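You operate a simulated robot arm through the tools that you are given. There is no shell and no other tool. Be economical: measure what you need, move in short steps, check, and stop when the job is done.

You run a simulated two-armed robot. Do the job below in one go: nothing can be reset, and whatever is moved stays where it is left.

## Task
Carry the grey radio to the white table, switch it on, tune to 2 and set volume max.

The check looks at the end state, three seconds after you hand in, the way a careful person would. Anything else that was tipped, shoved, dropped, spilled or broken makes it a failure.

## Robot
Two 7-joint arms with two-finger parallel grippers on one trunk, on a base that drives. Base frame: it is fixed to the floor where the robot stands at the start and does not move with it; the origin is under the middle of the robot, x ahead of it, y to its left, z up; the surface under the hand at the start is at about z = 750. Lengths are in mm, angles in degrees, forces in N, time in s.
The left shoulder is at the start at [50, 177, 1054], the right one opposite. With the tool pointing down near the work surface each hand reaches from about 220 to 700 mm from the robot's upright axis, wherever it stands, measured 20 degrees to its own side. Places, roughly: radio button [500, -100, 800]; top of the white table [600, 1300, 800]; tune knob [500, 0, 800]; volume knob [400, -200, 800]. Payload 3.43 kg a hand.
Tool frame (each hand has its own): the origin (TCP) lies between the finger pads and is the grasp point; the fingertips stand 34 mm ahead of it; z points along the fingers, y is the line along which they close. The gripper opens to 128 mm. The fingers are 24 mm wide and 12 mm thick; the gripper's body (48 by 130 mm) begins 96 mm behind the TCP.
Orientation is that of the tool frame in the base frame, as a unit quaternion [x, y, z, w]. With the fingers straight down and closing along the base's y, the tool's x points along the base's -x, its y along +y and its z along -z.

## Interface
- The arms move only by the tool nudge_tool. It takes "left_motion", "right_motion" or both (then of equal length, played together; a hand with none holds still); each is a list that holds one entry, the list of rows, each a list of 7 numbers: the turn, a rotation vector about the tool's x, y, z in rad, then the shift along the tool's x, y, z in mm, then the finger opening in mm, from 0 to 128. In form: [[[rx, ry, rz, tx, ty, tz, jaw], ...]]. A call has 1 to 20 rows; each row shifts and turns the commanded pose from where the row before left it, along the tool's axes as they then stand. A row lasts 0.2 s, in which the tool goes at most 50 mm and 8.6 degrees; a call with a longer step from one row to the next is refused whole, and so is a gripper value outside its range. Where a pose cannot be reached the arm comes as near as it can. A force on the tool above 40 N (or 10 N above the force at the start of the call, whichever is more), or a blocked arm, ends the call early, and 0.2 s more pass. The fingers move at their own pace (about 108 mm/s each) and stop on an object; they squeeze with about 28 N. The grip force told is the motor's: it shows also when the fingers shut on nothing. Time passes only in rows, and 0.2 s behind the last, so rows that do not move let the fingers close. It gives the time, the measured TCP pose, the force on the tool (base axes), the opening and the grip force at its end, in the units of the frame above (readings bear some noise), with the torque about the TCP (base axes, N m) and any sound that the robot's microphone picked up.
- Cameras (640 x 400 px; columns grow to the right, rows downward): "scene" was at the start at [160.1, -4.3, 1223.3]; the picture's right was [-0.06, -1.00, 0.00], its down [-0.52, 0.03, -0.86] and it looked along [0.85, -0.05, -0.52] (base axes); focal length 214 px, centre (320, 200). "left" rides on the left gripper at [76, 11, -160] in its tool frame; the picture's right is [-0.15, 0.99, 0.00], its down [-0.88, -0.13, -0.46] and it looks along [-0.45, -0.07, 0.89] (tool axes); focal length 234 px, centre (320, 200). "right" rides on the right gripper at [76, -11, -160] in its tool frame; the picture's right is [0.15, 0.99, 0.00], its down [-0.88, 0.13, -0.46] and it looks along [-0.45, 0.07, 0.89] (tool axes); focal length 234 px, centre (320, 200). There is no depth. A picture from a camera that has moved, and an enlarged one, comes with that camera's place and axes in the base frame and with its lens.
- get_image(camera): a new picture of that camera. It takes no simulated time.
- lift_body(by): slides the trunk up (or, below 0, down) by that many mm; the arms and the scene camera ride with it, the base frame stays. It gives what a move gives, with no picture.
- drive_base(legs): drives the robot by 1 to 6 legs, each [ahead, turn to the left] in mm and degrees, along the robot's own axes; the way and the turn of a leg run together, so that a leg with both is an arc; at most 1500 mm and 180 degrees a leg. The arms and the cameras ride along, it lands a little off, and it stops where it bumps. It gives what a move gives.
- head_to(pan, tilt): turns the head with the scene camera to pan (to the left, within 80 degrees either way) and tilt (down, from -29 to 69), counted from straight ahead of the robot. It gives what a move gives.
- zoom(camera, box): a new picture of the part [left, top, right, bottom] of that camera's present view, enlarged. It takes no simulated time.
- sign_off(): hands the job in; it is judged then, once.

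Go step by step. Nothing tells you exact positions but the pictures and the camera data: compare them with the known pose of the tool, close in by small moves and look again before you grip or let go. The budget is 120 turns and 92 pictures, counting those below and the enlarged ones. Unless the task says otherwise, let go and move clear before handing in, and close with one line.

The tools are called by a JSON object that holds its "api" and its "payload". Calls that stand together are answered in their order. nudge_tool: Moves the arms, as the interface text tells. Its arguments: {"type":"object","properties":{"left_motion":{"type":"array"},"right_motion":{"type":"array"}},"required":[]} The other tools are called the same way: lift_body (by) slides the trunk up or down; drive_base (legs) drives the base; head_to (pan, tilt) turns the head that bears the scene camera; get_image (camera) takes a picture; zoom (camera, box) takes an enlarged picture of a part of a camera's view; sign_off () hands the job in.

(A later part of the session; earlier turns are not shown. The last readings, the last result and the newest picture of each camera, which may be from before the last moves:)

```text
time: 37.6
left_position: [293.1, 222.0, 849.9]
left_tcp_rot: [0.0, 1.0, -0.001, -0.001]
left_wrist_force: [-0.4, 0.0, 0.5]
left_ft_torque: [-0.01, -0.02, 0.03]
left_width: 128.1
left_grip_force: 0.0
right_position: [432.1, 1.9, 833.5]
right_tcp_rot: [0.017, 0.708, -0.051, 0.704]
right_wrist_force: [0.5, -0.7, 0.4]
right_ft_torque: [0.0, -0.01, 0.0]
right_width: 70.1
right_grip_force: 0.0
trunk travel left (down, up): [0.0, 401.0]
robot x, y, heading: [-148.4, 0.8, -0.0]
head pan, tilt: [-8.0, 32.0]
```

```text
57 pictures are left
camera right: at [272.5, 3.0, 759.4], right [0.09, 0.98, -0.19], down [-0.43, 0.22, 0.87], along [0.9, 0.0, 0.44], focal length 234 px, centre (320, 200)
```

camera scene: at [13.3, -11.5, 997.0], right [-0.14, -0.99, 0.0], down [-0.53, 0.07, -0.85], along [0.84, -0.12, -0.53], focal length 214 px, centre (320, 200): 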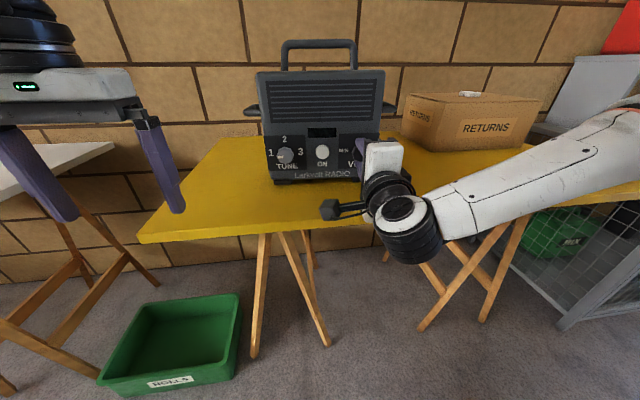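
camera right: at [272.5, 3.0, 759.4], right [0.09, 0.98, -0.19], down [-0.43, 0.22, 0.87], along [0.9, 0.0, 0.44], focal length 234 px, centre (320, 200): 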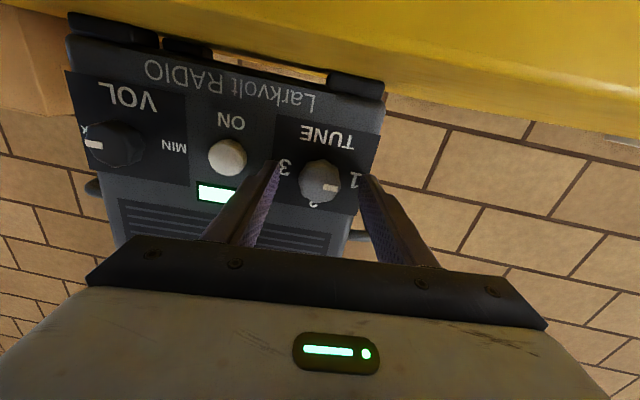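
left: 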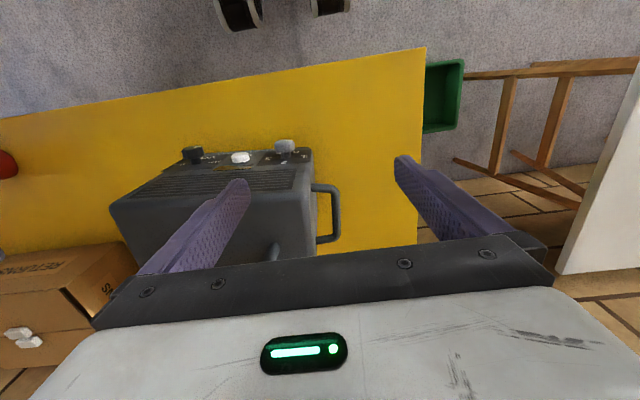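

Knob is at the expected spot (320,182). Closing and turning 90° clockwise.

{"api": "nudge_tool", "payload": {"right_motion": [[[0, 0, 0, 0, 0, 0, 45], [0, 0, 0, 0, 0, 0, 30], [0, 0, 0, 0, 0, 0, 15], [0, 0, 0, 0, 0, 0, 15], [0, 0, 0.1309, 0, 0, 0, 15], [0, 0, 0.1309, 0, 0, 0, 15], [0, 0, 0.1309, 0, 0, 0, 15], [0, 0, 0.1309, 0, 0, 0, 15], [0, 0, 0.1309, 0, 0, 0, 15], [0, 0, 0.1309, 0, 0, 0, 15]]]}}

{"api": "nudge_tool", "payload": {"right_motion": [[[0, 0, 0.1309, 0, 0, 0, 15], [0, 0, 0.1309, 0, 0, 0, 15], [0, 0, 0.1309, 0, 0, 0, 15], [0, 0, 0.1309, 0, 0, 0, 15], [0, 0, 0.1309, 0, 0, 0, 15], [0, 0, 0.1309, 0, 0, 0, 15], [0, 0, 0, 0, 0, 0, 15]]]}}

{"api": "get_image", "payload": {"camera": "right"}}

{"api": "zoom", "payload": {"camera": "scene", "box": [250, 110, 410, 210]}}

```text
time: 39.8
left_position: [293.0, 223.1, 850.5]
left_tcp_rot: [-0.001, 1.0, -0.001, -0.001]
left_wrist_force: [0.0, 0.0, -0.2]
left_ft_torque: [-0.01, -0.04, -0.01]
left_width: 128.2
left_grip_force: 0.1
right_position: [432.5, 0.8, 833.8]
right_tcp_rot: [0.289, 0.646, 0.224, 0.67]
right_wrist_force: [1.6, -7.3, 6.8]
right_ft_torque: [-0.01, 0.19, 0.25]
right_width: 33.4
right_grip_force: 27.7
trunk travel left (down, up): [0.0, 401.0]
robot x, y, heading: [-146.7, 2.3, 0.1]
head pan, tilt: [-8.0, 32.0]
```

```text
time: 41.4
left_position: [293.5, 223.0, 850.7]
left_tcp_rot: [-0.001, 1.0, 0.0, 0.0]
left_wrist_force: [-0.6, -0.3, 0.5]
left_ft_torque: [0.02, 0.01, -0.02]
left_width: 127.8
left_grip_force: 0.1
right_position: [432.5, 0.8, 831.8]
right_tcp_rot: [0.515, 0.488, 0.461, 0.533]
right_wrist_force: [4.0, -11.8, 0.6]
right_ft_torque: [-0.02, -0.04, -0.74]
right_width: 33.4
right_grip_force: 27.7
trunk travel left (down, up): [0.0, 401.0]
robot x, y, heading: [-150.1, 2.3, 0.2]
head pan, tilt: [-8.0, 32.0]
```

```text
56 pictures are left
camera right: at [281.1, 91.4, 818.7], right [0.03, 0.19, 0.98], down [-0.54, -0.82, 0.17], along [0.84, -0.53, 0.08], focal length 234 px, centre (320, 200)
```

right: 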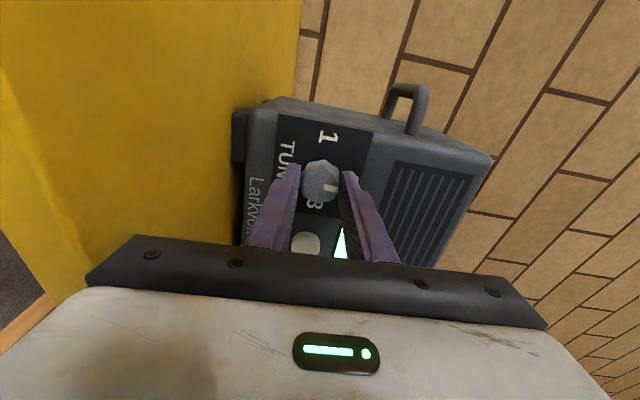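

```text
4.00 times, centred on (330, 160) of scene
camera zoom: at [13.3, -12.0, 996.9], right [-0.14, -0.99, 0.0], down [-0.53, 0.07, -0.85], along [0.84, -0.12, -0.53], focal length 858 px, centre (280, 360)
```

zoom: 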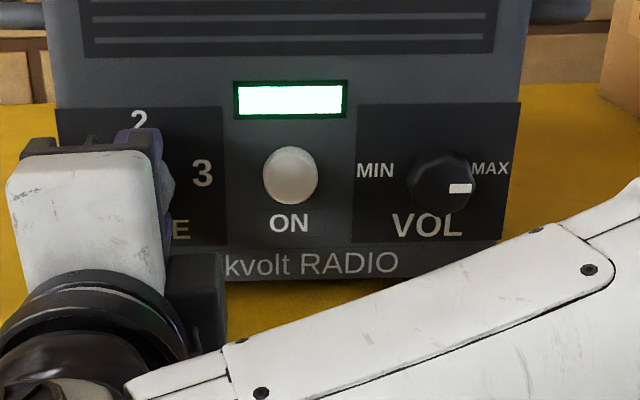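

Mark now points toward 2. Releasing, backing off and looking.

{"api": "nudge_tool", "payload": {"right_motion": [[[0, 0, 0, 0, 0, 0, 50], [0, 0, 0, 0, 0, 0, 70], [0, 0, 0, 0, 0, -15, 70], [0, 0, 0, 0, 0, -20, 70], [0, 0, 0, 0, 0, -20, 70], [0, 0, -0.13, 0, 0, 0, 70], [0, 0, -0.13, 0, 0, 0, 70], [0, 0, -0.13, 0, 0, 0, 70], [0, 0, -0.13, 0, 0, 0, 70], [0, 0, -0.13, 0, 0, 0, 70], [0, 0, -0.13, 0, 0, 0, 70], [0, 0, -0.13, 0, 0, 0, 70], [0, 0, -0.13, 0, 0, 0, 70], [0, 0, -0.13, 0, 0, 0, 70], [0, 0, -0.13, 0, 0, 0, 70], [0, 0, -0.13, 0, 0, 0, 70], [0, 0, -0.13, 0, 0, 0, 70], [0, 0, 0, 0, -45, 0, 70], [0, 0, 0, 0, -45, 0, 70], [0, 0, 0, 0, 0, 0, 70]]]}}

{"api": "zoom", "payload": {"camera": "scene", "box": [250, 110, 410, 210]}}

{"api": "get_image", "payload": {"camera": "right"}}

```text
time: 45.6
left_position: [293.0, 223.3, 850.4]
left_tcp_rot: [0.0, 1.0, 0.0, 0.0]
left_wrist_force: [-0.3, -1.1, -0.1]
left_ft_torque: [0.03, -0.02, 0.0]
left_width: 128.1
left_grip_force: 0.0
right_position: [367.1, -83.9, 834.8]
right_tcp_rot: [0.02, 0.708, -0.047, 0.704]
right_wrist_force: [-0.6, 0.4, 0.9]
right_ft_torque: [-0.03, 0.0, 0.03]
right_width: 69.7
right_grip_force: 0.2
trunk travel left (down, up): [0.0, 401.0]
robot x, y, heading: [-142.5, 1.3, -0.0]
head pan, tilt: [-8.0, 32.0]
```

```text
4.00 times, centred on (330, 160) of scene
camera zoom: at [13.0, -11.2, 997.1], right [-0.14, -0.99, 0.0], down [-0.52, 0.07, -0.85], along [0.84, -0.12, -0.53], focal length 858 px, centre (280, 360)
```

zoom: 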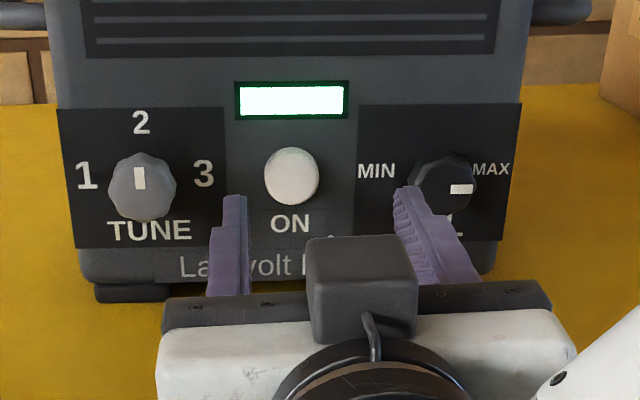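

```text
53 pictures are left
camera right: at [206.4, -81.8, 762.2], right [0.09, 0.98, -0.18], down [-0.43, 0.21, 0.88], along [0.9, 0.0, 0.44], focal length 234 px, centre (320, 200)
```

right: 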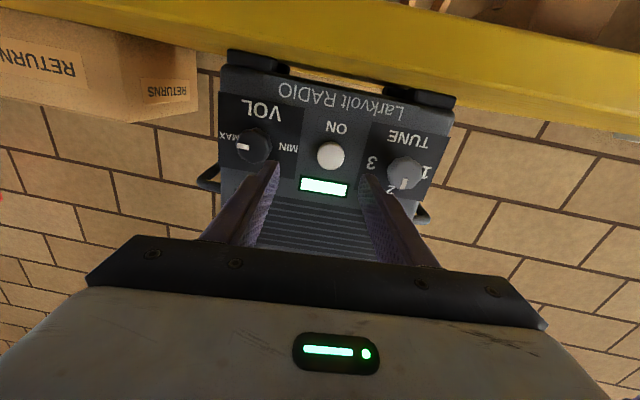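

All three settings are right (on, tune 2, volume MAX). Now I clear the right hand, raise the trunk, and fold the right hand back down at its side.

{"api": "nudge_tool", "payload": {"right_motion": [[[0, 0, 0, 0, 0, -20, 70], [0, 0, 0, 0, 0, -20, 70], [0, 0, 0, 0, -40, 0, 70], [0, 0, 0, 0, -40, 0, 70], [0, 0, 0, 0, -40, 0, 70], [0, 0, 0, 0, -40, 0, 70], [0, 0, 0, 0, -40, 0, 70], [0, 0, 0, 0, 0, 0, 70]]]}}

{"api": "lift_body", "payload": {"by": 325}}

{"api": "nudge_tool", "payload": {"right_motion": [[[0, 0.14, 0, 0, 0, 0, 70], [0, 0.14, 0, 0, 0, 0, 70], [0, 0.14, 0, 0, 0, 0, 70], [0, 0.14, 0, 0, 0, 0, 70], [0, 0.14, 0, 0, 0, 0, 70], [0, 0.14, 0, 0, 0, 0, 70], [0, 0.14, 0, 0, 0, 0, 70], [0, 0.14, 0, 0, 0, 0, 70], [0, 0.14, 0, 0, 0, 0, 70], [0, 0.14, 0, 0, 0, 0, 70], [0, 0.14, 0, 0, 0, 0, 70], [0, 0, 0, 0, 0, 0, 70]]]}}

{"api": "get_image", "payload": {"camera": "scene"}}

```text
time: 47.4
left_position: [292.0, 223.7, 850.5]
left_tcp_rot: [-0.001, 1.0, 0.0, 0.0]
left_wrist_force: [-0.5, -0.1, -0.3]
left_ft_torque: [0.03, 0.05, 0.02]
left_width: 127.7
left_grip_force: 0.2
right_position: [363.0, -241.3, 866.3]
right_tcp_rot: [0.023, 0.711, -0.049, 0.701]
right_wrist_force: [0.1, -0.4, -1.2]
right_ft_torque: [-0.01, 0.03, 0.02]
right_width: 69.9
right_grip_force: 0.1
right hand out of reach, approached as far as the arm can: row 4, 5, 6, 7
trunk travel left (down, up): [0.0, 401.0]
robot x, y, heading: [-145.0, 2.4, 0.2]
head pan, tilt: [-8.0, 32.0]
```

```text
time: 50.6
left_position: [292.5, 222.7, 1175.0]
left_tcp_rot: [-0.002, 1.0, -0.001, 0.0]
left_wrist_force: [-0.3, -0.3, 0.7]
left_ft_torque: [0.03, 0.01, 0.04]
left_width: 127.8
left_grip_force: 0.0
right_position: [363.2, -241.7, 1192.1]
right_tcp_rot: [0.024, 0.711, -0.05, 0.701]
right_wrist_force: [0.1, -0.1, -0.4]
right_ft_torque: [-0.03, -0.02, 0.03]
right_width: 70.0
right_grip_force: 0.2
trunk travel left (down, up): [-325.0, 76.0]
robot x, y, heading: [-147.7, -2.6, -0.0]
head pan, tilt: [-8.0, 32.0]
```

```text
time: 53.2
left_position: [291.5, 222.8, 1176.0]
left_tcp_rot: [-0.001, 1.0, 0.0, 0.0]
left_wrist_force: [0.2, 0.0, -0.4]
left_ft_torque: [0.0, 0.02, 0.04]
left_width: 128.0
left_grip_force: 0.0
right_position: [362.0, -241.3, 1192.6]
right_tcp_rot: [0.05, 0.999, -0.019, 0.008]
right_wrist_force: [-0.5, -0.9, 1.1]
right_ft_torque: [-0.03, 0.01, -0.01]
right_width: 69.9
right_grip_force: 0.1
trunk travel left (down, up): [-325.0, 76.0]
robot x, y, heading: [-144.2, 3.6, 0.4]
head pan, tilt: [-8.0, 32.0]
```

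```text
52 pictures are left
camera scene: at [12.8, -11.3, 1322.1], right [-0.14, -0.99, 0.0], down [-0.52, 0.07, -0.85], along [0.84, -0.12, -0.53], focal length 214 px, centre (320, 200)
```

scene: 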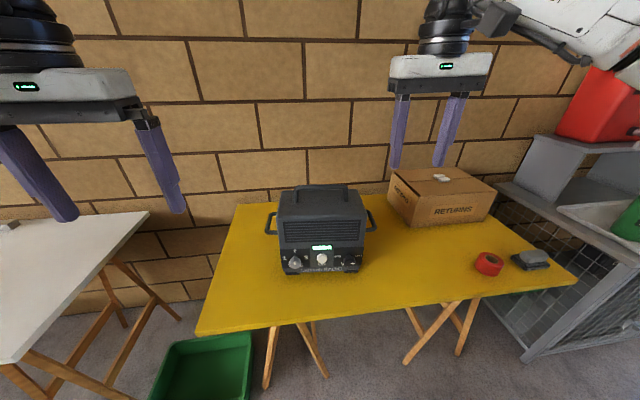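

Radio is undisturbed. I rotate the left hand so its fingers close front-to-back across the handle, move the right hand outward, and drive 130 forward.

{"api": "nudge_tool", "payload": {"left_motion": [[[0, 0, 0.1376, 0, 0, 0, 100], [0, 0, 0.1376, 0, 0, 0, 100], [0, 0, 0.1376, 0, 0, 0, 100], [0, 0, 0.1376, 0, 0, 0, 80], [0, 0, 0.1376, 0, 0, 0, 80], [0, 0, 0.1376, 0, 0, 0, 80], [0, 0, 0.1376, 0, 0, 0, 80], [0, 0, 0.1376, 0, 0, 0, 80], [0, 0, 0.1376, 0, 0, 0, 80], [0, 0, 0.1376, 0, 0, 0, 80], [0, 0, 0.1376, 0, 0, 0, 80], [0, 0, 0.1376, 0, 0, 0, 80], [0, 0, 0, 0, 0, 0, 80]]], "right_motion": [[[0, 0, 0, 0, -40, 0, 70], [0, 0, 0, 0, -40, 0, 70], [0, 0, 0, 0, -40, 0, 70], [0, 0, 0, 0, -20, 0, 70], [0, 0, 0, 0, 0, 0, 70], [0, 0, 0, 0, 0, 0, 70], [0, 0, 0, 0, 0, 0, 70], [0, 0, 0, 0, 0, 0, 70], [0, 0, 0, 0, 0, 0, 70], [0, 0, 0, 0, 0, 0, 70], [0, 0, 0, 0, 0, 0, 70], [0, 0, 0, 0, 0, 0, 70], [0, 0, 0, 0, 0, 0, 70]]]}}

{"api": "drive_base", "payload": {"legs": [[130, 0]]}}

{"api": "get_image", "payload": {"camera": "scene"}}

{"api": "get_image", "payload": {"camera": "left"}}

```text
time: 56.0
left_position: [137.7, 113.4, 1118.8]
left_tcp_rot: [0.734, 0.679, -0.001, 0.001]
left_wrist_force: [0.8, 0.3, -0.1]
left_ft_torque: [-0.02, 0.02, -0.01]
left_width: 79.8
left_grip_force: 0.1
left hand out of reach, approached as far as the arm can: row 7, 8, 9, 10, 11, 12
right_position: [347.8, -380.4, 1198.5]
right_tcp_rot: [0.051, 0.998, -0.02, 0.008]
right_wrist_force: [-0.1, -0.8, 0.5]
right_ft_torque: [-0.01, 0.01, -0.04]
right_width: 70.1
right_grip_force: 0.1
trunk travel left (down, up): [-325.0, 76.0]
robot x, y, heading: [-150.1, -1.3, 0.3]
head pan, tilt: [-8.0, 32.0]
```

```text
time: 57.3
left_position: [268.3, 112.5, 1117.1]
left_tcp_rot: [0.733, 0.681, 0.0, 0.0]
left_wrist_force: [0.7, -0.2, -0.2]
left_ft_torque: [-0.03, 0.02, 0.0]
left_width: 80.0
left_grip_force: 0.0
right_position: [478.9, -381.4, 1198.6]
right_tcp_rot: [0.051, 0.999, -0.018, 0.007]
right_wrist_force: [-0.4, 0.0, -0.9]
right_ft_torque: [0.01, 0.02, -0.02]
right_width: 70.0
right_grip_force: 0.1
trunk travel left (down, up): [-325.0, 76.0]
robot x, y, heading: [-15.2, 0.4, 0.2]
head pan, tilt: [-8.0, 32.0]
```

```text
51 pictures are left
camera scene: at [143.8, -11.0, 1321.9], right [-0.14, -0.99, 0.0], down [-0.53, 0.07, -0.85], along [0.84, -0.12, -0.53], focal length 214 px, centre (320, 200)
```

scene: 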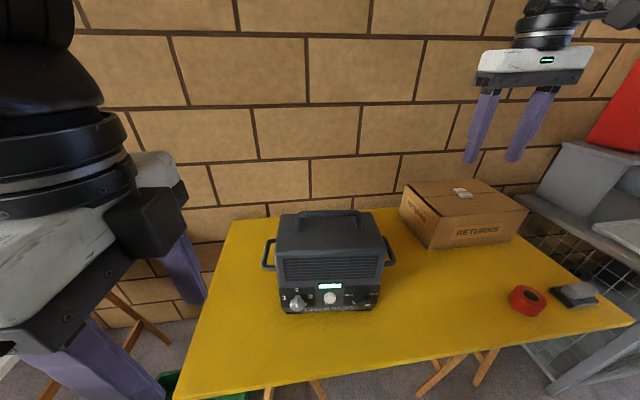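

```text
50 pictures are left
camera left: at [285.7, 189.0, 1278.9], right [0.98, -0.22, 0.0], down [-0.2, -0.87, 0.46], along [-0.1, -0.45, -0.89], focal length 234 px, centre (320, 200)
```

left: 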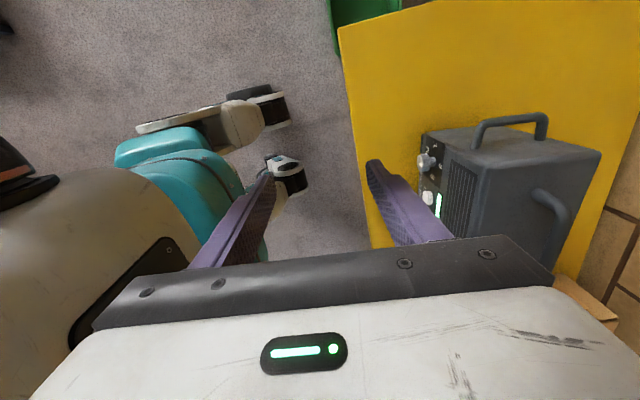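

Orientation is right (tool y across the handle). Zooming in both cameras to locate the handle bar.

{"api": "zoom", "payload": {"camera": "scene", "box": [256, 190, 400, 280]}}

{"api": "zoom", "payload": {"camera": "left", "box": [400, 90, 640, 240]}}

```text
4.44 times, centred on (328, 235) of scene
camera zoom: at [143.8, -11.0, 1321.9], right [-0.14, -0.99, 0.0], down [-0.53, 0.07, -0.85], along [0.84, -0.12, -0.53], focal length 953 px, centre (284, 44)
```

zoom: 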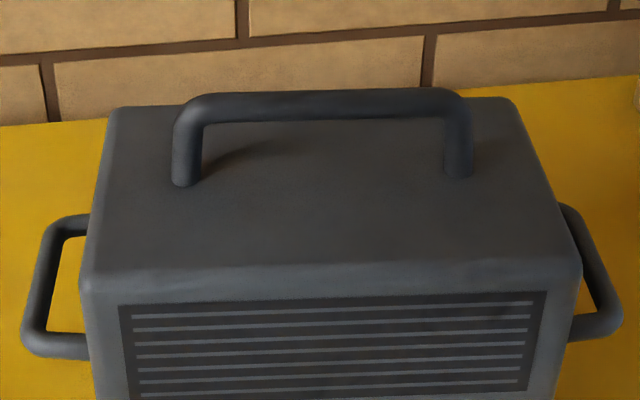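

```text
2.67 times, centred on (520, 165) of left
camera zoom: at [285.7, 189.0, 1278.9], right [0.98, -0.22, 0.0], down [-0.2, -0.87, 0.46], along [-0.1, -0.45, -0.89], focal length 624 px, centre (-213, 293)
```

zoom: 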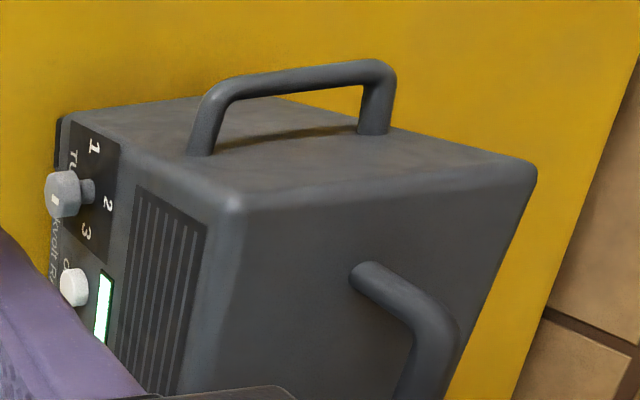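

Handle bar centre is at about (540,-90,1035), radio top z≈990. Moving the left hand above it at the present height.

{"api": "nudge_tool", "payload": {"left_motion": [[[0, 0, 0, -26, 40.9, 0, 80], [0, 0, 0, -26, 40.9, 0, 80], [0, 0, 0, -26, 40.9, 0, 80], [0, 0, 0, -26, 40.9, 0, 80], [0, 0, 0, -26, 40.9, 0, 80], [0, 0, 0, -26, 40.9, 0, 80], [0, 0, 0, -26, 40.9, 0, 80], [0, 0, 0, 0, 0, 0, 80]]]}}

{"api": "get_image", "payload": {"camera": "left"}}

{"api": "get_image", "payload": {"camera": "scene"}}

```text
time: 59.1
left_position: [303.9, -59.9, 1104.9]
left_tcp_rot: [0.73, 0.684, 0.001, 0.004]
left_wrist_force: [-0.1, -0.6, 0.7]
left_ft_torque: [-0.02, -0.04, -0.01]
left_width: 80.0
left_grip_force: 0.1
left hand out of reach, approached as far as the arm can: row 1, 2, 3, 4, 5, 6, 7
right_position: [478.5, -381.3, 1199.5]
right_tcp_rot: [0.051, 0.999, -0.019, 0.009]
right_wrist_force: [0.2, -0.2, -0.4]
right_ft_torque: [-0.02, -0.03, -0.02]
right_width: 70.2
right_grip_force: 0.1
trunk travel left (down, up): [-325.0, 76.0]
robot x, y, heading: [-15.5, 2.1, 0.2]
head pan, tilt: [-8.0, 32.0]
```

```text
47 pictures are left
camera left: at [321.0, 16.1, 1264.7], right [0.98, -0.21, 0.01], down [-0.19, -0.87, 0.46], along [-0.09, -0.45, -0.89], focal length 234 px, centre (320, 200)
```

left: 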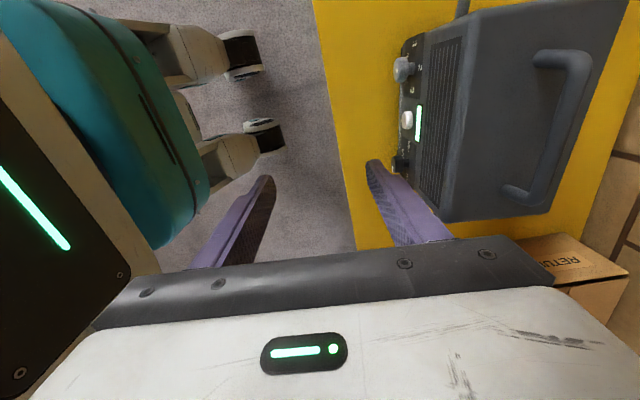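

```text
46 pictures are left
camera scene: at [142.9, -10.8, 1322.1], right [-0.14, -0.99, 0.0], down [-0.52, 0.07, -0.85], along [0.84, -0.12, -0.53], focal length 214 px, centre (320, 200)
```

scene: 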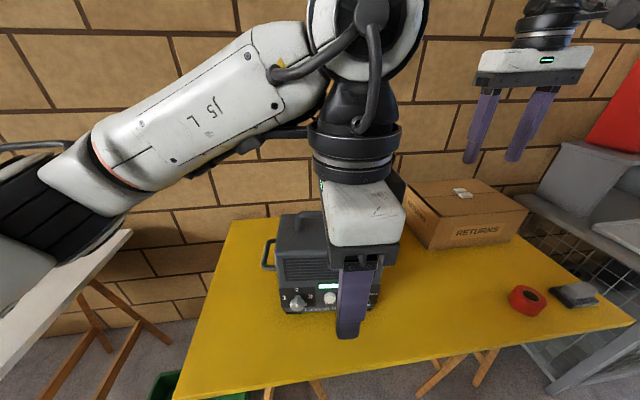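

That roll direction hits a joint limit on the left arm. I'll roll the other way by 180° in place (clear of the radio).

{"api": "nudge_tool", "payload": {"left_motion": [[[0, 0, -0.143, 0, 0, 0, 80], [0, 0, -0.143, 0, 0, 0, 80], [0, 0, -0.143, 0, 0, 0, 80], [0, 0, -0.143, 0, 0, 0, 80], [0, 0, -0.143, 0, 0, 0, 80], [0, 0, -0.143, 0, 0, 0, 80], [0, 0, -0.143, 0, 0, 0, 80], [0, 0, -0.143, 0, 0, 0, 80], [0, 0, -0.143, 0, 0, 0, 80], [0, 0, -0.143, 0, 0, 0, 80], [0, 0, -0.143, 0, 0, 0, 80]]]}}

{"api": "nudge_tool", "payload": {"left_motion": [[[0, 0, -0.143, 0, 0, 0, 80], [0, 0, -0.143, 0, 0, 0, 80], [0, 0, -0.143, 0, 0, 0, 80], [0, 0, -0.143, 0, 0, 0, 80], [0, 0, -0.143, 0, 0, 0, 80], [0, 0, -0.143, 0, 0, 0, 80], [0, 0, -0.143, 0, 0, 0, 80], [0, 0, -0.143, 0, 0, 0, 80], [0, 0, -0.143, 0, 0, 0, 80], [0, 0, -0.143, 0, 0, 0, 80], [0, 0, -0.143, 0, 0, 0, 80]]]}}

{"api": "get_image", "payload": {"camera": "scene"}}

```text
time: 61.5
left_position: [301.8, -56.3, 1105.2]
left_tcp_rot: [0.035, 0.999, -0.001, 0.001]
left_wrist_force: [-0.4, -0.4, -0.7]
left_ft_torque: [-0.01, -0.02, 0.01]
left_width: 79.9
left_grip_force: 0.1
right_position: [479.0, -381.2, 1199.7]
right_tcp_rot: [0.05, 0.999, -0.019, 0.008]
right_wrist_force: [-0.6, -0.1, 0.1]
right_ft_torque: [0.03, 0.01, 0.02]
right_width: 70.3
right_grip_force: 0.0
trunk travel left (down, up): [-325.0, 76.0]
robot x, y, heading: [-14.6, -1.5, 0.1]
head pan, tilt: [-8.0, 32.0]
```

```text
time: 63.9
left_position: [301.9, -56.2, 1104.8]
left_tcp_rot: [-0.683, 0.73, 0.0, -0.001]
left_wrist_force: [0.3, -0.2, -0.2]
left_ft_torque: [-0.02, -0.01, -0.02]
left_width: 79.9
left_grip_force: 0.0
right_position: [478.5, -381.9, 1199.6]
right_tcp_rot: [0.051, 0.998, -0.018, 0.008]
right_wrist_force: [0.5, -0.4, -0.5]
right_ft_torque: [-0.01, -0.01, 0.01]
right_width: 69.6
right_grip_force: 0.1
trunk travel left (down, up): [-325.0, 76.0]
robot x, y, heading: [-14.5, 2.0, -0.1]
head pan, tilt: [-8.0, 32.0]
```

```text
45 pictures are left
camera scene: at [142.9, -11.0, 1322.1], right [-0.14, -0.99, 0.0], down [-0.52, 0.07, -0.85], along [0.84, -0.12, -0.53], focal length 214 px, centre (320, 200)
```

scene: 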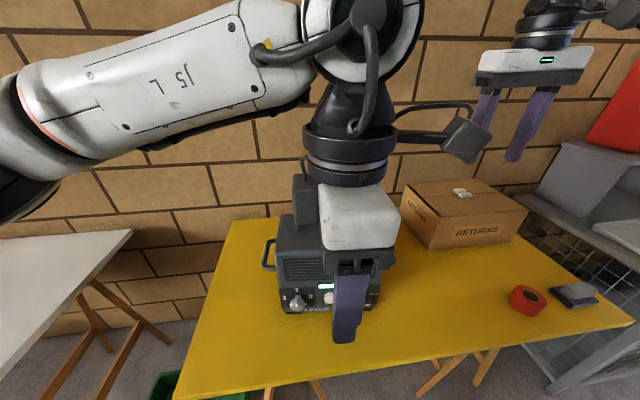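

No limit this way. Moving forward over the handle.

{"api": "nudge_tool", "payload": {"left_motion": [[[0, 0, 0, 3, -40, -10, 80], [0, 0, 0, 3, -40, 0, 80], [0, 0, 0, 3, -40, 0, 80], [0, 0, 0, 3, -40, 0, 80], [0, 0, 0, 3, -40, 0, 80], [0, 0, 0, 3, -39.6, 0, 80], [0, 0, 0, 0, 0, 0, 80]]]}}

{"api": "get_image", "payload": {"camera": "left"}}

{"api": "get_image", "payload": {"camera": "scene"}}

```text
time: 65.7
left_position: [534.2, -45.3, 1128.3]
left_tcp_rot: [0.711, -0.703, 0.017, 0.013]
left_wrist_force: [0.3, 0.6, -0.1]
left_ft_torque: [-0.01, 0.02, -0.01]
left_width: 80.0
left_grip_force: 0.1
left hand out of reach, approached as far as the arm can: row 6
right_position: [478.3, -381.8, 1198.6]
right_tcp_rot: [0.051, 0.998, -0.019, 0.009]
right_wrist_force: [-0.5, 0.2, -0.1]
right_ft_torque: [-0.02, 0.01, 0.02]
right_width: 70.1
right_grip_force: 0.0
trunk travel left (down, up): [-325.0, 76.0]
robot x, y, heading: [-14.3, -0.1, 0.1]
head pan, tilt: [-8.0, 32.0]
stopped in row 7 (left hand): the arm was blocked; the commanded pose is now the measured one
```

```text
44 pictures are left
camera left: at [524.4, -112.8, 1291.5], right [-0.99, 0.14, -0.01], down [0.12, 0.9, 0.42], along [0.07, 0.41, -0.91], focal length 234 px, centre (320, 200)
```

left: 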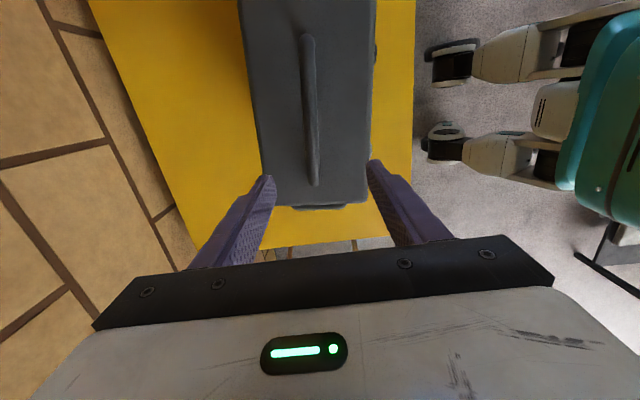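

```text
43 pictures are left
camera scene: at [143.0, -10.7, 1322.0], right [-0.14, -0.99, 0.0], down [-0.53, 0.07, -0.85], along [0.84, -0.12, -0.53], focal length 214 px, centre (320, 200)
```

scene: 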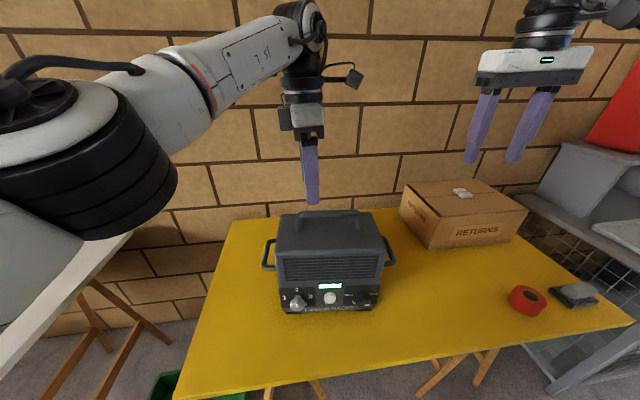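

The left arm runs into its limits reaching across to the handle. The handle lies on the right arm's side, so I'll withdraw the left hand (up, back, to the left) and use the right hand.

{"api": "nudge_tool", "payload": {"left_motion": [[[0, 0, 0, 0, 0, -15, 80], [0, 0, 0, 0, 40, 0, 80], [0, 0, 0, 0, 40, 0, 80], [0, 0, 0, 0, 40, 0, 80], [0, 0, 0, 0, 40, 0, 80], [0, 0, 0, -20, 20, 0, 80], [0, 0, 0, -40, 0, 0, 80], [0, 0, 0, -40, 0, 0, 80], [0, 0, 0, -40, 0, 0, 80], [0, 0, 0.14, -40, 0, 0, 80], [0, 0, 0.14, 0, 0, 0, 80], [0, 0, 0.14, 0, 0, 0, 80], [0, 0, 0.14, 0, 0, 0, 80], [0, 0, 0.14, 0, 0, 0, 80], [0, 0, 0.14, 0, 0, 0, 80], [0, 0, 0.14, 0, 0, 0, 80], [0, 0, 0.14, 0, 0, 0, 80], [0, 0, 0.14, 0, 0, 0, 80], [0, 0, 0.14, 0, 0, 0, 80], [0, 0, 0.14, 0, 0, 0, 80]]]}}

{"api": "nudge_tool", "payload": {"right_motion": [[[0, 0, 0.143, 0, 0, 0, 80], [0, 0, 0.143, 0, 0, 0, 80], [0, 0, 0.143, 0, 0, 0, 80], [0, 0, 0.143, 0, 0, 0, 80], [0, 0, 0.143, 0, 0, 0, 80], [0, 0, 0.143, 0, 0, 0, 80], [0, 0, 0.143, 0, 0, 0, 80], [0, 0, 0.143, 0, 0, 0, 80], [0, 0, 0.143, 0, 0, 0, 80], [0, 0, 0.143, 0, 0, 0, 80], [0, 0, 0.12, 0, 0, 0, 80], [0, 0, 0, 0, 0, 0, 80]]]}}

{"api": "get_image", "payload": {"camera": "scene"}}

```text
time: 69.9
left_position: [351.9, 132.1, 1127.2]
left_tcp_rot: [-0.017, 1.0, -0.02, 0.003]
left_wrist_force: [-0.2, -0.6, -0.5]
left_ft_torque: [0.01, -0.01, -0.02]
left_width: 80.0
left_grip_force: 0.2
left hand out of reach, approached as far as the arm can: row 1
right_position: [479.1, -380.7, 1199.5]
right_tcp_rot: [0.051, 0.998, -0.018, 0.009]
right_wrist_force: [0.1, -0.2, 0.0]
right_ft_torque: [0.0, 0.01, -0.04]
right_width: 70.0
right_grip_force: 0.0
trunk travel left (down, up): [-325.0, 76.0]
robot x, y, heading: [-12.5, -2.3, 0.2]
head pan, tilt: [-8.0, 32.0]
```

```text
time: 72.5
left_position: [353.0, 132.1, 1126.7]
left_tcp_rot: [-0.018, 1.0, -0.02, 0.004]
left_wrist_force: [-0.2, 0.4, 0.0]
left_ft_torque: [-0.02, 0.02, -0.03]
left_width: 80.0
left_grip_force: 0.1
right_position: [478.0, -380.6, 1198.3]
right_tcp_rot: [0.736, 0.677, -0.008, 0.019]
right_wrist_force: [0.4, 0.5, 0.1]
right_ft_torque: [-0.02, -0.03, 0.02]
right_width: 80.0
right_grip_force: 0.1
trunk travel left (down, up): [-325.0, 76.0]
robot x, y, heading: [-12.9, -2.5, 0.4]
head pan, tilt: [-8.0, 32.0]
```

```text
42 pictures are left
camera scene: at [142.9, -11.1, 1322.1], right [-0.14, -0.99, 0.0], down [-0.52, 0.07, -0.85], along [0.84, -0.12, -0.53], focal length 214 px, centre (320, 200)
```

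scene: 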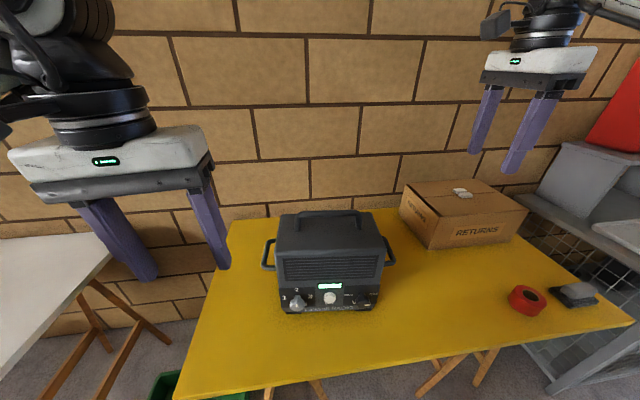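

Right hand is correctly rolled. Moving it over the handle.

{"api": "nudge_tool", "payload": {"right_motion": [[[0.014, 0.039, 0, 0, 0, 0, 80], [0, 0, 0, 42.1, 5.4, 10, 80], [0, 0, 0, 42.1, 5.4, 10, 80], [0, 0, 0, 42.1, 5.4, 10, 80], [0, 0, 0, 42.1, 5.4, 10, 80], [0, 0, 0, 42.1, 5.4, 10, 80], [0, 0, 0, 42.1, 5.4, 10, 80], [0, 0, 0, 42.1, 5.4, 10, 80], [0, 0, 0, 0, 0, 0, 80]]]}}

{"api": "get_image", "payload": {"camera": "right"}}

{"api": "get_image", "payload": {"camera": "scene"}}

```text
time: 74.5
left_position: [352.1, 129.9, 1127.4]
left_tcp_rot: [-0.018, 1.0, -0.02, 0.003]
left_wrist_force: [-0.8, 0.7, -0.5]
left_ft_torque: [0.01, 0.02, 0.01]
left_width: 80.0
left_grip_force: 0.0
right_position: [537.1, -91.9, 1129.7]
right_tcp_rot: [0.735, 0.678, 0.002, 0.001]
right_wrist_force: [-0.2, -0.7, -0.2]
right_ft_torque: [0.01, -0.03, 0.03]
right_width: 80.1
right_grip_force: 0.1
trunk travel left (down, up): [-325.0, 76.0]
robot x, y, heading: [-14.6, -1.1, 0.1]
head pan, tilt: [-8.0, 32.0]
```

```text
41 pictures are left
camera right: at [532.2, -15.5, 1290.3], right [1.0, 0.07, 0.0], down [0.06, -0.89, 0.45], along [0.03, -0.45, -0.89], focal length 234 px, centre (320, 200)
```

right: 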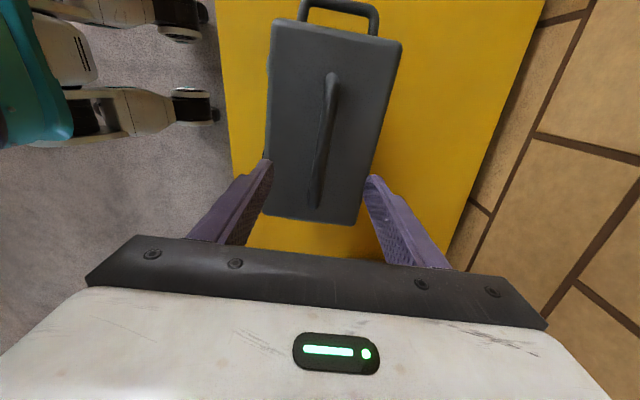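

```text
40 pictures are left
camera scene: at [142.8, -11.6, 1322.1], right [-0.14, -0.99, 0.0], down [-0.52, 0.07, -0.85], along [0.84, -0.12, -0.53], focal length 214 px, centre (320, 200)
```

scene: 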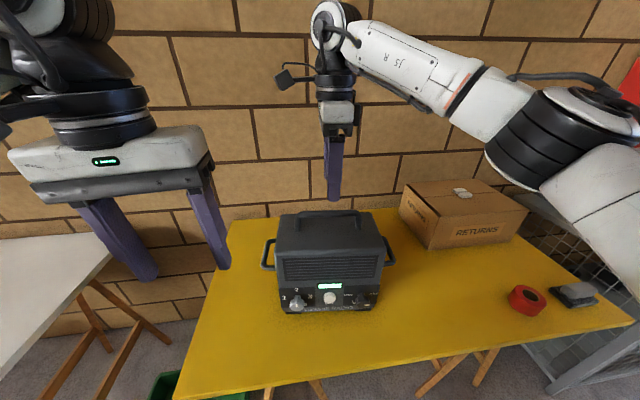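

The bar lies right under the hand (mid ≈ (538,-86)). Lowering in two steps.

{"api": "nudge_tool", "payload": {"right_motion": [[[0, 0, 0, 4, 1.5, 30, 80], [0, 0, 0, 0, 0, 30, 80], [0, 0, 0, 0, 0, 10, 80], [0, 0, 0, 0, 0, 0, 80]]]}}

{"api": "get_image", "payload": {"camera": "right"}}

{"api": "zoom", "payload": {"camera": "scene", "box": [256, 160, 416, 260]}}

```text
time: 75.5
left_position: [351.6, 130.5, 1126.5]
left_tcp_rot: [-0.019, 1.0, -0.02, 0.003]
left_wrist_force: [0.2, -0.1, 0.2]
left_ft_torque: [0.02, 0.03, 0.0]
left_width: 80.1
left_grip_force: 0.1
right_position: [542.3, -87.3, 1060.2]
right_tcp_rot: [0.735, 0.678, 0.001, 0.001]
right_wrist_force: [-0.5, -0.5, 0.2]
right_ft_torque: [0.03, -0.01, 0.01]
right_width: 80.1
right_grip_force: 0.1
trunk travel left (down, up): [-325.0, 76.0]
robot x, y, heading: [-16.9, 4.5, 0.1]
head pan, tilt: [-8.0, 32.0]
```

```text
39 pictures are left
camera right: at [535.8, -10.6, 1220.4], right [1.0, 0.07, 0.0], down [0.06, -0.89, 0.46], along [0.03, -0.45, -0.89], focal length 234 px, centre (320, 200)
```

right: 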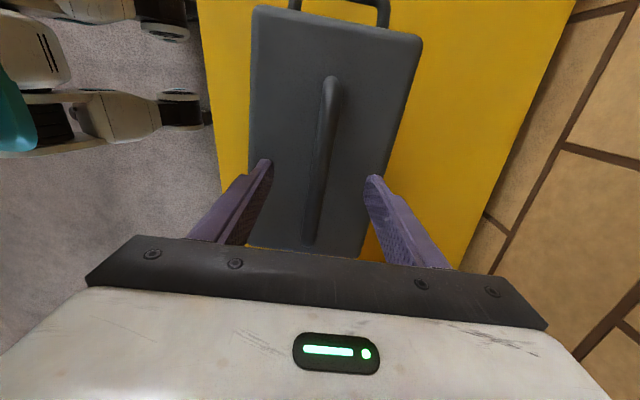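

```text
4.00 times, centred on (336, 210) of scene
camera zoom: at [142.9, -11.1, 1322.1], right [-0.14, -0.99, 0.0], down [-0.52, 0.07, -0.85], along [0.84, -0.12, -0.53], focal length 858 px, centre (256, 160)
```

zoom: 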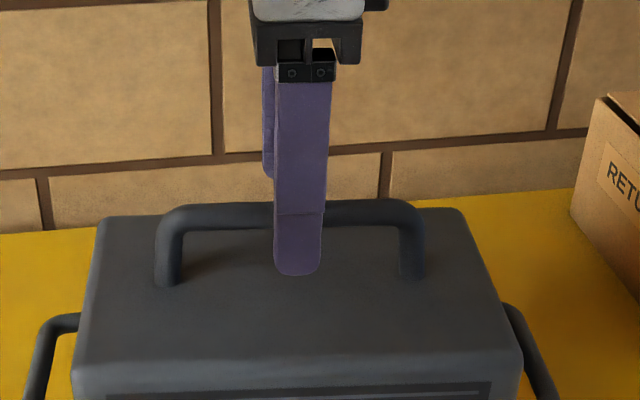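

Well centred. Lowering 23 mm more and closing on the bar.

{"api": "nudge_tool", "payload": {"right_motion": [[[0, 0, 0, 0, 0, 12, 80], [0, 0, 0, 0, 0, 11, 80], [0, 0, 0, 0, 0, 0, 50], [0, 0, 0, 0, 0, 0, 25], [0, 0, 0, 0, 0, 0, 0], [0, 0, 0, 0, 0, 0, 0], [0, 0, 0, 0, 0, 0, 0]]]}}

{"api": "get_image", "payload": {"camera": "right"}}

```text
time: 77.1
left_position: [350.9, 130.8, 1126.7]
left_tcp_rot: [-0.019, 1.0, -0.02, 0.004]
left_wrist_force: [0.2, -0.2, 0.6]
left_ft_torque: [0.0, 0.02, 0.0]
left_width: 79.9
left_grip_force: 0.0
right_position: [542.1, -87.3, 1038.6]
right_tcp_rot: [0.735, 0.678, 0.002, 0.001]
right_wrist_force: [-4.0, 0.4, -0.6]
right_ft_torque: [-0.01, 0.17, -0.47]
right_width: 15.8
right_grip_force: 27.9
trunk travel left (down, up): [-325.0, 76.0]
robot x, y, heading: [-18.1, -0.5, -0.3]
head pan, tilt: [-8.0, 32.0]
```

```text
37 pictures are left
camera right: at [535.8, -10.1, 1197.9], right [1.0, 0.07, 0.0], down [0.06, -0.89, 0.46], along [0.03, -0.45, -0.89], focal length 234 px, centre (320, 200)
```

right: 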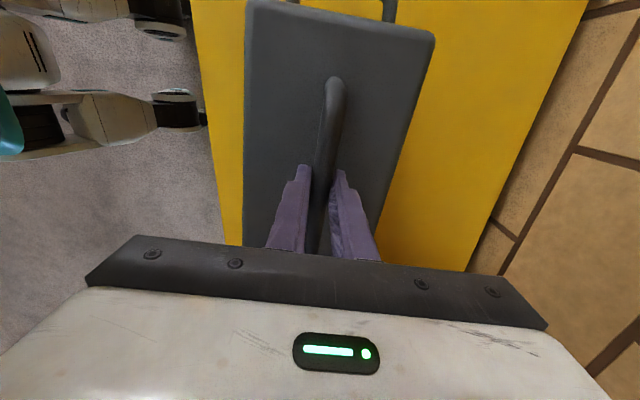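

Handle gripped (15.8 mm). Lifting slowly by 10 mm to feel the weight.

{"api": "nudge_tool", "payload": {"right_motion": [[[0, 0, 0, 0, 0, -2, 0], [0, 0, 0, 0, 0, -2, 0], [0, 0, 0, 0, 0, -3, 0], [0, 0, 0, 0, 0, -3, 0], [0, 0, 0, 0, 0, 0, 0]]]}}

{"api": "zoom", "payload": {"camera": "scene", "box": [240, 180, 416, 320]}}

```text
time: 78.3
left_position: [354.3, 131.1, 1125.6]
left_tcp_rot: [-0.019, 1.0, -0.02, 0.003]
left_wrist_force: [-0.8, 0.7, -0.5]
left_ft_torque: [0.01, -0.01, 0.02]
left_width: 80.0
left_grip_force: 0.1
right_position: [542.7, -87.4, 1045.3]
right_tcp_rot: [0.735, 0.678, 0.002, -0.001]
right_wrist_force: [-0.9, 0.1, -14.7]
right_ft_torque: [0.03, -0.05, 0.0]
right_width: 15.9
right_grip_force: 27.7
trunk travel left (down, up): [-325.0, 76.0]
robot x, y, heading: [-14.7, 1.7, -0.0]
head pan, tilt: [-8.0, 32.0]
```

```text
2.86 times, centred on (328, 250) of scene
camera zoom: at [144.2, -11.3, 1321.8], right [-0.14, -0.99, 0.0], down [-0.53, 0.07, -0.85], along [0.84, -0.12, -0.53], focal length 613 px, centre (297, 57)
```

zoom: 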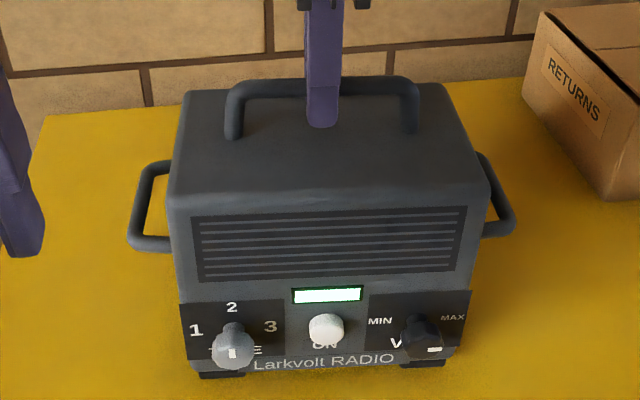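

Weight is about 15 N and it hangs level. Raising by hand 60 mm and by trunk 70 mm.

{"api": "nudge_tool", "payload": {"right_motion": [[[0, 0, 0, 0, 0, -10, 0], [0, 0, 0, 0, 0, -10, 0], [0, 0, 0, 0, 0, -10, 0], [0, 0, 0, 0, 0, -10, 0], [0, 0, 0, 0, 0, -10, 0], [0, 0, 0, 0, 0, -10, 0], [0, 0, 0, 0, 0, 0, 0]]]}}

{"api": "lift_body", "payload": {"by": 70}}

{"api": "head_to", "payload": {"pan": 35, "tilt": 45}}

{"api": "get_image", "payload": {"camera": "scene"}}

```text
time: 79.9
left_position: [352.6, 131.0, 1126.3]
left_tcp_rot: [-0.018, 1.0, -0.02, 0.002]
left_wrist_force: [0.5, -0.9, -1.0]
left_ft_torque: [0.0, -0.02, -0.02]
left_width: 80.1
left_grip_force: 0.2
right_position: [541.2, -87.1, 1106.5]
right_tcp_rot: [0.735, 0.678, 0.001, -0.001]
right_wrist_force: [0.3, -0.2, -15.2]
right_ft_torque: [0.03, -0.07, 0.01]
right_width: 15.9
right_grip_force: 28.3
trunk travel left (down, up): [-325.0, 76.0]
robot x, y, heading: [-17.7, -0.5, 0.3]
head pan, tilt: [-8.0, 32.0]
```

```text
time: 81.0
left_position: [353.6, 131.1, 1195.8]
left_tcp_rot: [-0.018, 1.0, -0.02, 0.003]
left_wrist_force: [0.4, -0.3, 0.4]
left_ft_torque: [0.05, 0.0, 0.01]
left_width: 80.0
left_grip_force: 0.0
right_position: [542.2, -86.4, 1175.8]
right_tcp_rot: [0.734, 0.679, 0.001, 0.0]
right_wrist_force: [0.8, -0.3, -14.1]
right_ft_torque: [0.05, -0.07, -0.01]
right_width: 15.8
right_grip_force: 27.9
trunk travel left (down, up): [-395.0, 6.0]
robot x, y, heading: [-16.4, -0.5, -0.0]
head pan, tilt: [-8.0, 32.0]
```

```text
time: 82.1
left_position: [354.2, 131.1, 1196.1]
left_tcp_rot: [-0.018, 1.0, -0.02, 0.003]
left_wrist_force: [-0.2, 0.2, -0.3]
left_ft_torque: [-0.01, -0.01, 0.02]
left_width: 79.8
left_grip_force: 0.0
right_position: [539.5, -86.9, 1176.5]
right_tcp_rot: [0.735, 0.678, 0.001, 0.0]
right_wrist_force: [-0.4, -0.9, -14.1]
right_ft_torque: [0.0, -0.03, -0.01]
right_width: 16.0
right_grip_force: 28.0
trunk travel left (down, up): [-395.0, 6.0]
robot x, y, heading: [-16.8, 1.1, 0.2]
head pan, tilt: [35.0, 45.0]
```

```text
35 pictures are left
camera scene: at [122.2, 47.7, 1372.4], right [0.57, -0.82, 0.0], down [-0.58, -0.41, -0.71], along [0.58, 0.41, -0.71], focal length 214 px, centre (320, 200)
```

scene: 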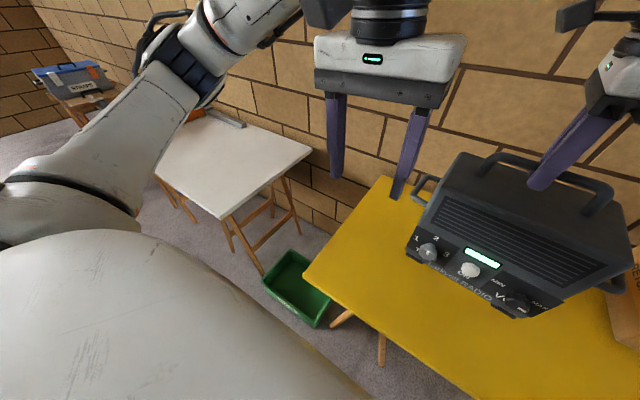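

White table top is about z≈815 with its right edge at y≈590; the radio bottom hangs at ≈887, clearing it. I back off 130 (known clear) and turn left 90°.

{"api": "drive_base", "payload": {"legs": [[-130, 0], [0, 45], [0, 45]]}}

{"api": "head_to", "payload": {"pan": 0, "tilt": 35}}

{"api": "get_image", "payload": {"camera": "scene"}}

```text
time: 87.5
left_position: [-281.6, 366.9, 1196.1]
left_tcp_rot: [0.724, -0.69, 0.012, -0.016]
left_wrist_force: [0.3, 1.1, 0.7]
left_ft_torque: [0.02, -0.02, 0.03]
left_width: 79.8
left_grip_force: 0.0
right_position: [-67.0, 557.9, 1174.3]
right_tcp_rot: [0.033, 0.999, 0.0, 0.0]
right_wrist_force: [-0.4, -0.4, -14.7]
right_ft_torque: [0.04, 0.02, 0.01]
right_width: 15.6
right_grip_force: 28.0
trunk travel left (down, up): [-395.0, 6.0]
robot x, y, heading: [-147.4, -6.8, 91.0]
head pan, tilt: [35.0, 45.0]
```

```text
time: 88.6
left_position: [-281.1, 367.2, 1196.6]
left_tcp_rot: [0.724, -0.69, 0.013, -0.016]
left_wrist_force: [0.6, -0.5, 0.4]
left_ft_torque: [0.0, 0.0, 0.03]
left_width: 80.0
left_grip_force: 0.0
right_position: [-68.4, 557.8, 1175.1]
right_tcp_rot: [0.034, 0.999, 0.0, -0.001]
right_wrist_force: [0.7, -0.1, -14.6]
right_ft_torque: [0.02, 0.03, 0.0]
right_width: 16.1
right_grip_force: 27.6
trunk travel left (down, up): [-395.0, 6.0]
robot x, y, heading: [-142.1, 3.7, 90.8]
head pan, tilt: [0.0, 35.0]
```

```text
34 pictures are left
camera scene: at [-148.8, 160.4, 1387.1], right [1.0, 0.01, 0.0], down [0.01, -0.57, -0.82], along [-0.01, 0.82, -0.57], focal length 214 px, centre (320, 200)
```

scene: 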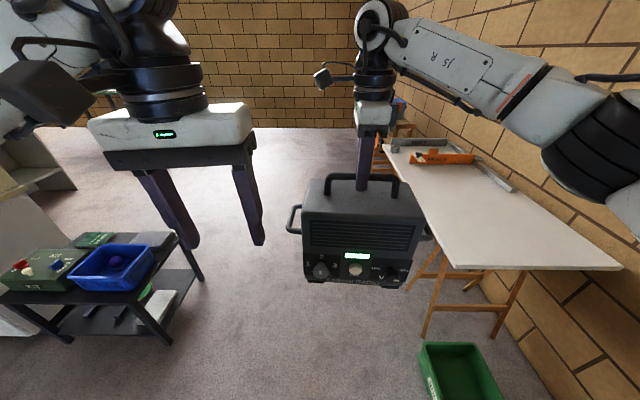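

Path ahead is clear; the white table is free from y≈610 to ≈1080 (saw and blade farther off). Driving ahead, drifting slightly away from the table, then turning back to face it.

{"api": "drive_base", "payload": {"legs": [[0, 6], [975, 0], [0, -48], [0, -49]]}}

{"api": "head_to", "payload": {"pan": 0, "tilt": 40}}

{"api": "get_image", "payload": {"camera": "scene"}}

```text
time: 98.6
left_position: [96.4, 1140.1, 1196.5]
left_tcp_rot: [-0.037, 0.999, -0.02, 0.002]
left_wrist_force: [-0.3, -0.2, 0.4]
left_ft_torque: [0.0, -0.02, 0.01]
left_width: 79.8
left_grip_force: 0.0
right_position: [291.3, 928.4, 1175.2]
right_tcp_rot: [0.722, 0.692, 0.001, -0.001]
right_wrist_force: [0.6, 0.1, -14.3]
right_ft_torque: [0.0, -0.01, 0.02]
right_width: 15.8
right_grip_force: 27.7
trunk travel left (down, up): [-395.0, 6.0]
robot x, y, heading: [-267.9, 993.4, 2.1]
head pan, tilt: [0.0, 35.0]
```

```text
time: 99.3
left_position: [97.0, 1139.9, 1197.4]
left_tcp_rot: [-0.036, 0.999, -0.02, 0.003]
left_wrist_force: [0.3, 0.9, 0.5]
left_ft_torque: [-0.02, -0.01, 0.03]
left_width: 80.1
left_grip_force: 0.1
right_position: [291.9, 929.7, 1174.9]
right_tcp_rot: [0.723, 0.691, 0.0, 0.0]
right_wrist_force: [0.1, -0.1, -14.3]
right_ft_torque: [0.0, -0.01, 0.03]
right_width: 15.9
right_grip_force: 28.7
trunk travel left (down, up): [-395.0, 6.0]
robot x, y, heading: [-268.0, 996.7, 2.0]
head pan, tilt: [0.0, 40.0]
```

```text
33 pictures are left
camera scene: at [-111.3, 1002.4, 1379.6], right [0.04, -1.0, 0.0], down [-0.64, -0.02, -0.77], along [0.76, 0.03, -0.64], focal length 214 px, centre (320, 200)
```

scene: 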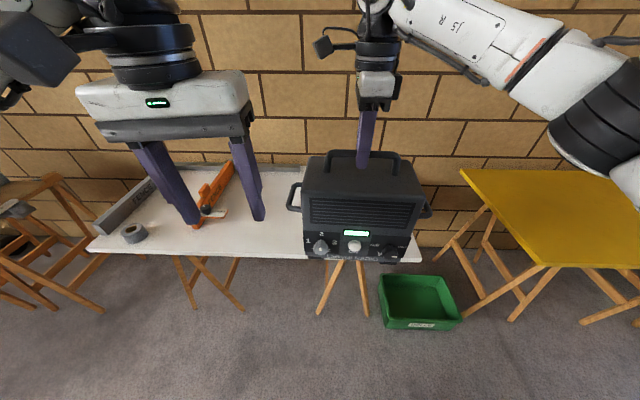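

The radio is just ahead of the table's front edge. The table's right corner looks close to the radio; I zoom to check.

{"api": "zoom", "payload": {"camera": "scene", "box": [280, 180, 440, 280]}}

{"api": "get_image", "payload": {"camera": "right"}}

```text
4.00 times, centred on (360, 230) of scene
camera zoom: at [-111.3, 1002.4, 1379.6], right [0.04, -1.0, 0.0], down [-0.64, -0.02, -0.77], along [0.76, 0.03, -0.64], focal length 858 px, centre (160, 80)
```

zoom: 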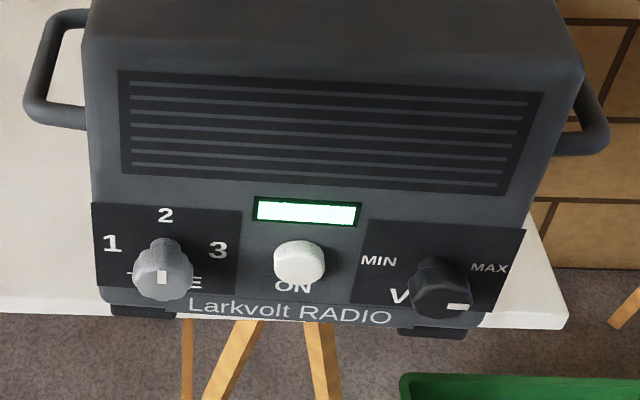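

```text
31 pictures are left
camera right: at [283.7, 1005.3, 1334.8], right [0.99, 0.1, 0.0], down [0.09, -0.89, 0.46], along [0.05, -0.45, -0.89], focal length 234 px, centre (320, 200)
```

right: 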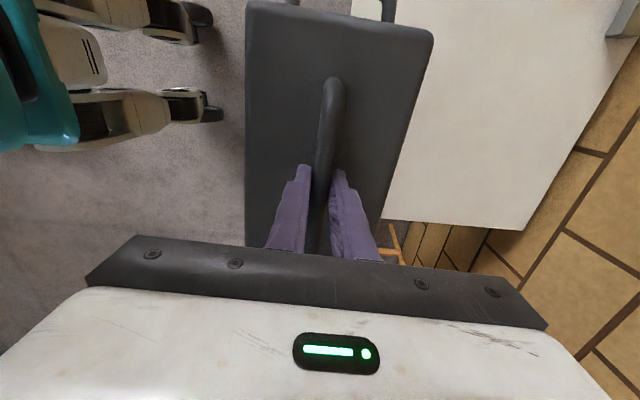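

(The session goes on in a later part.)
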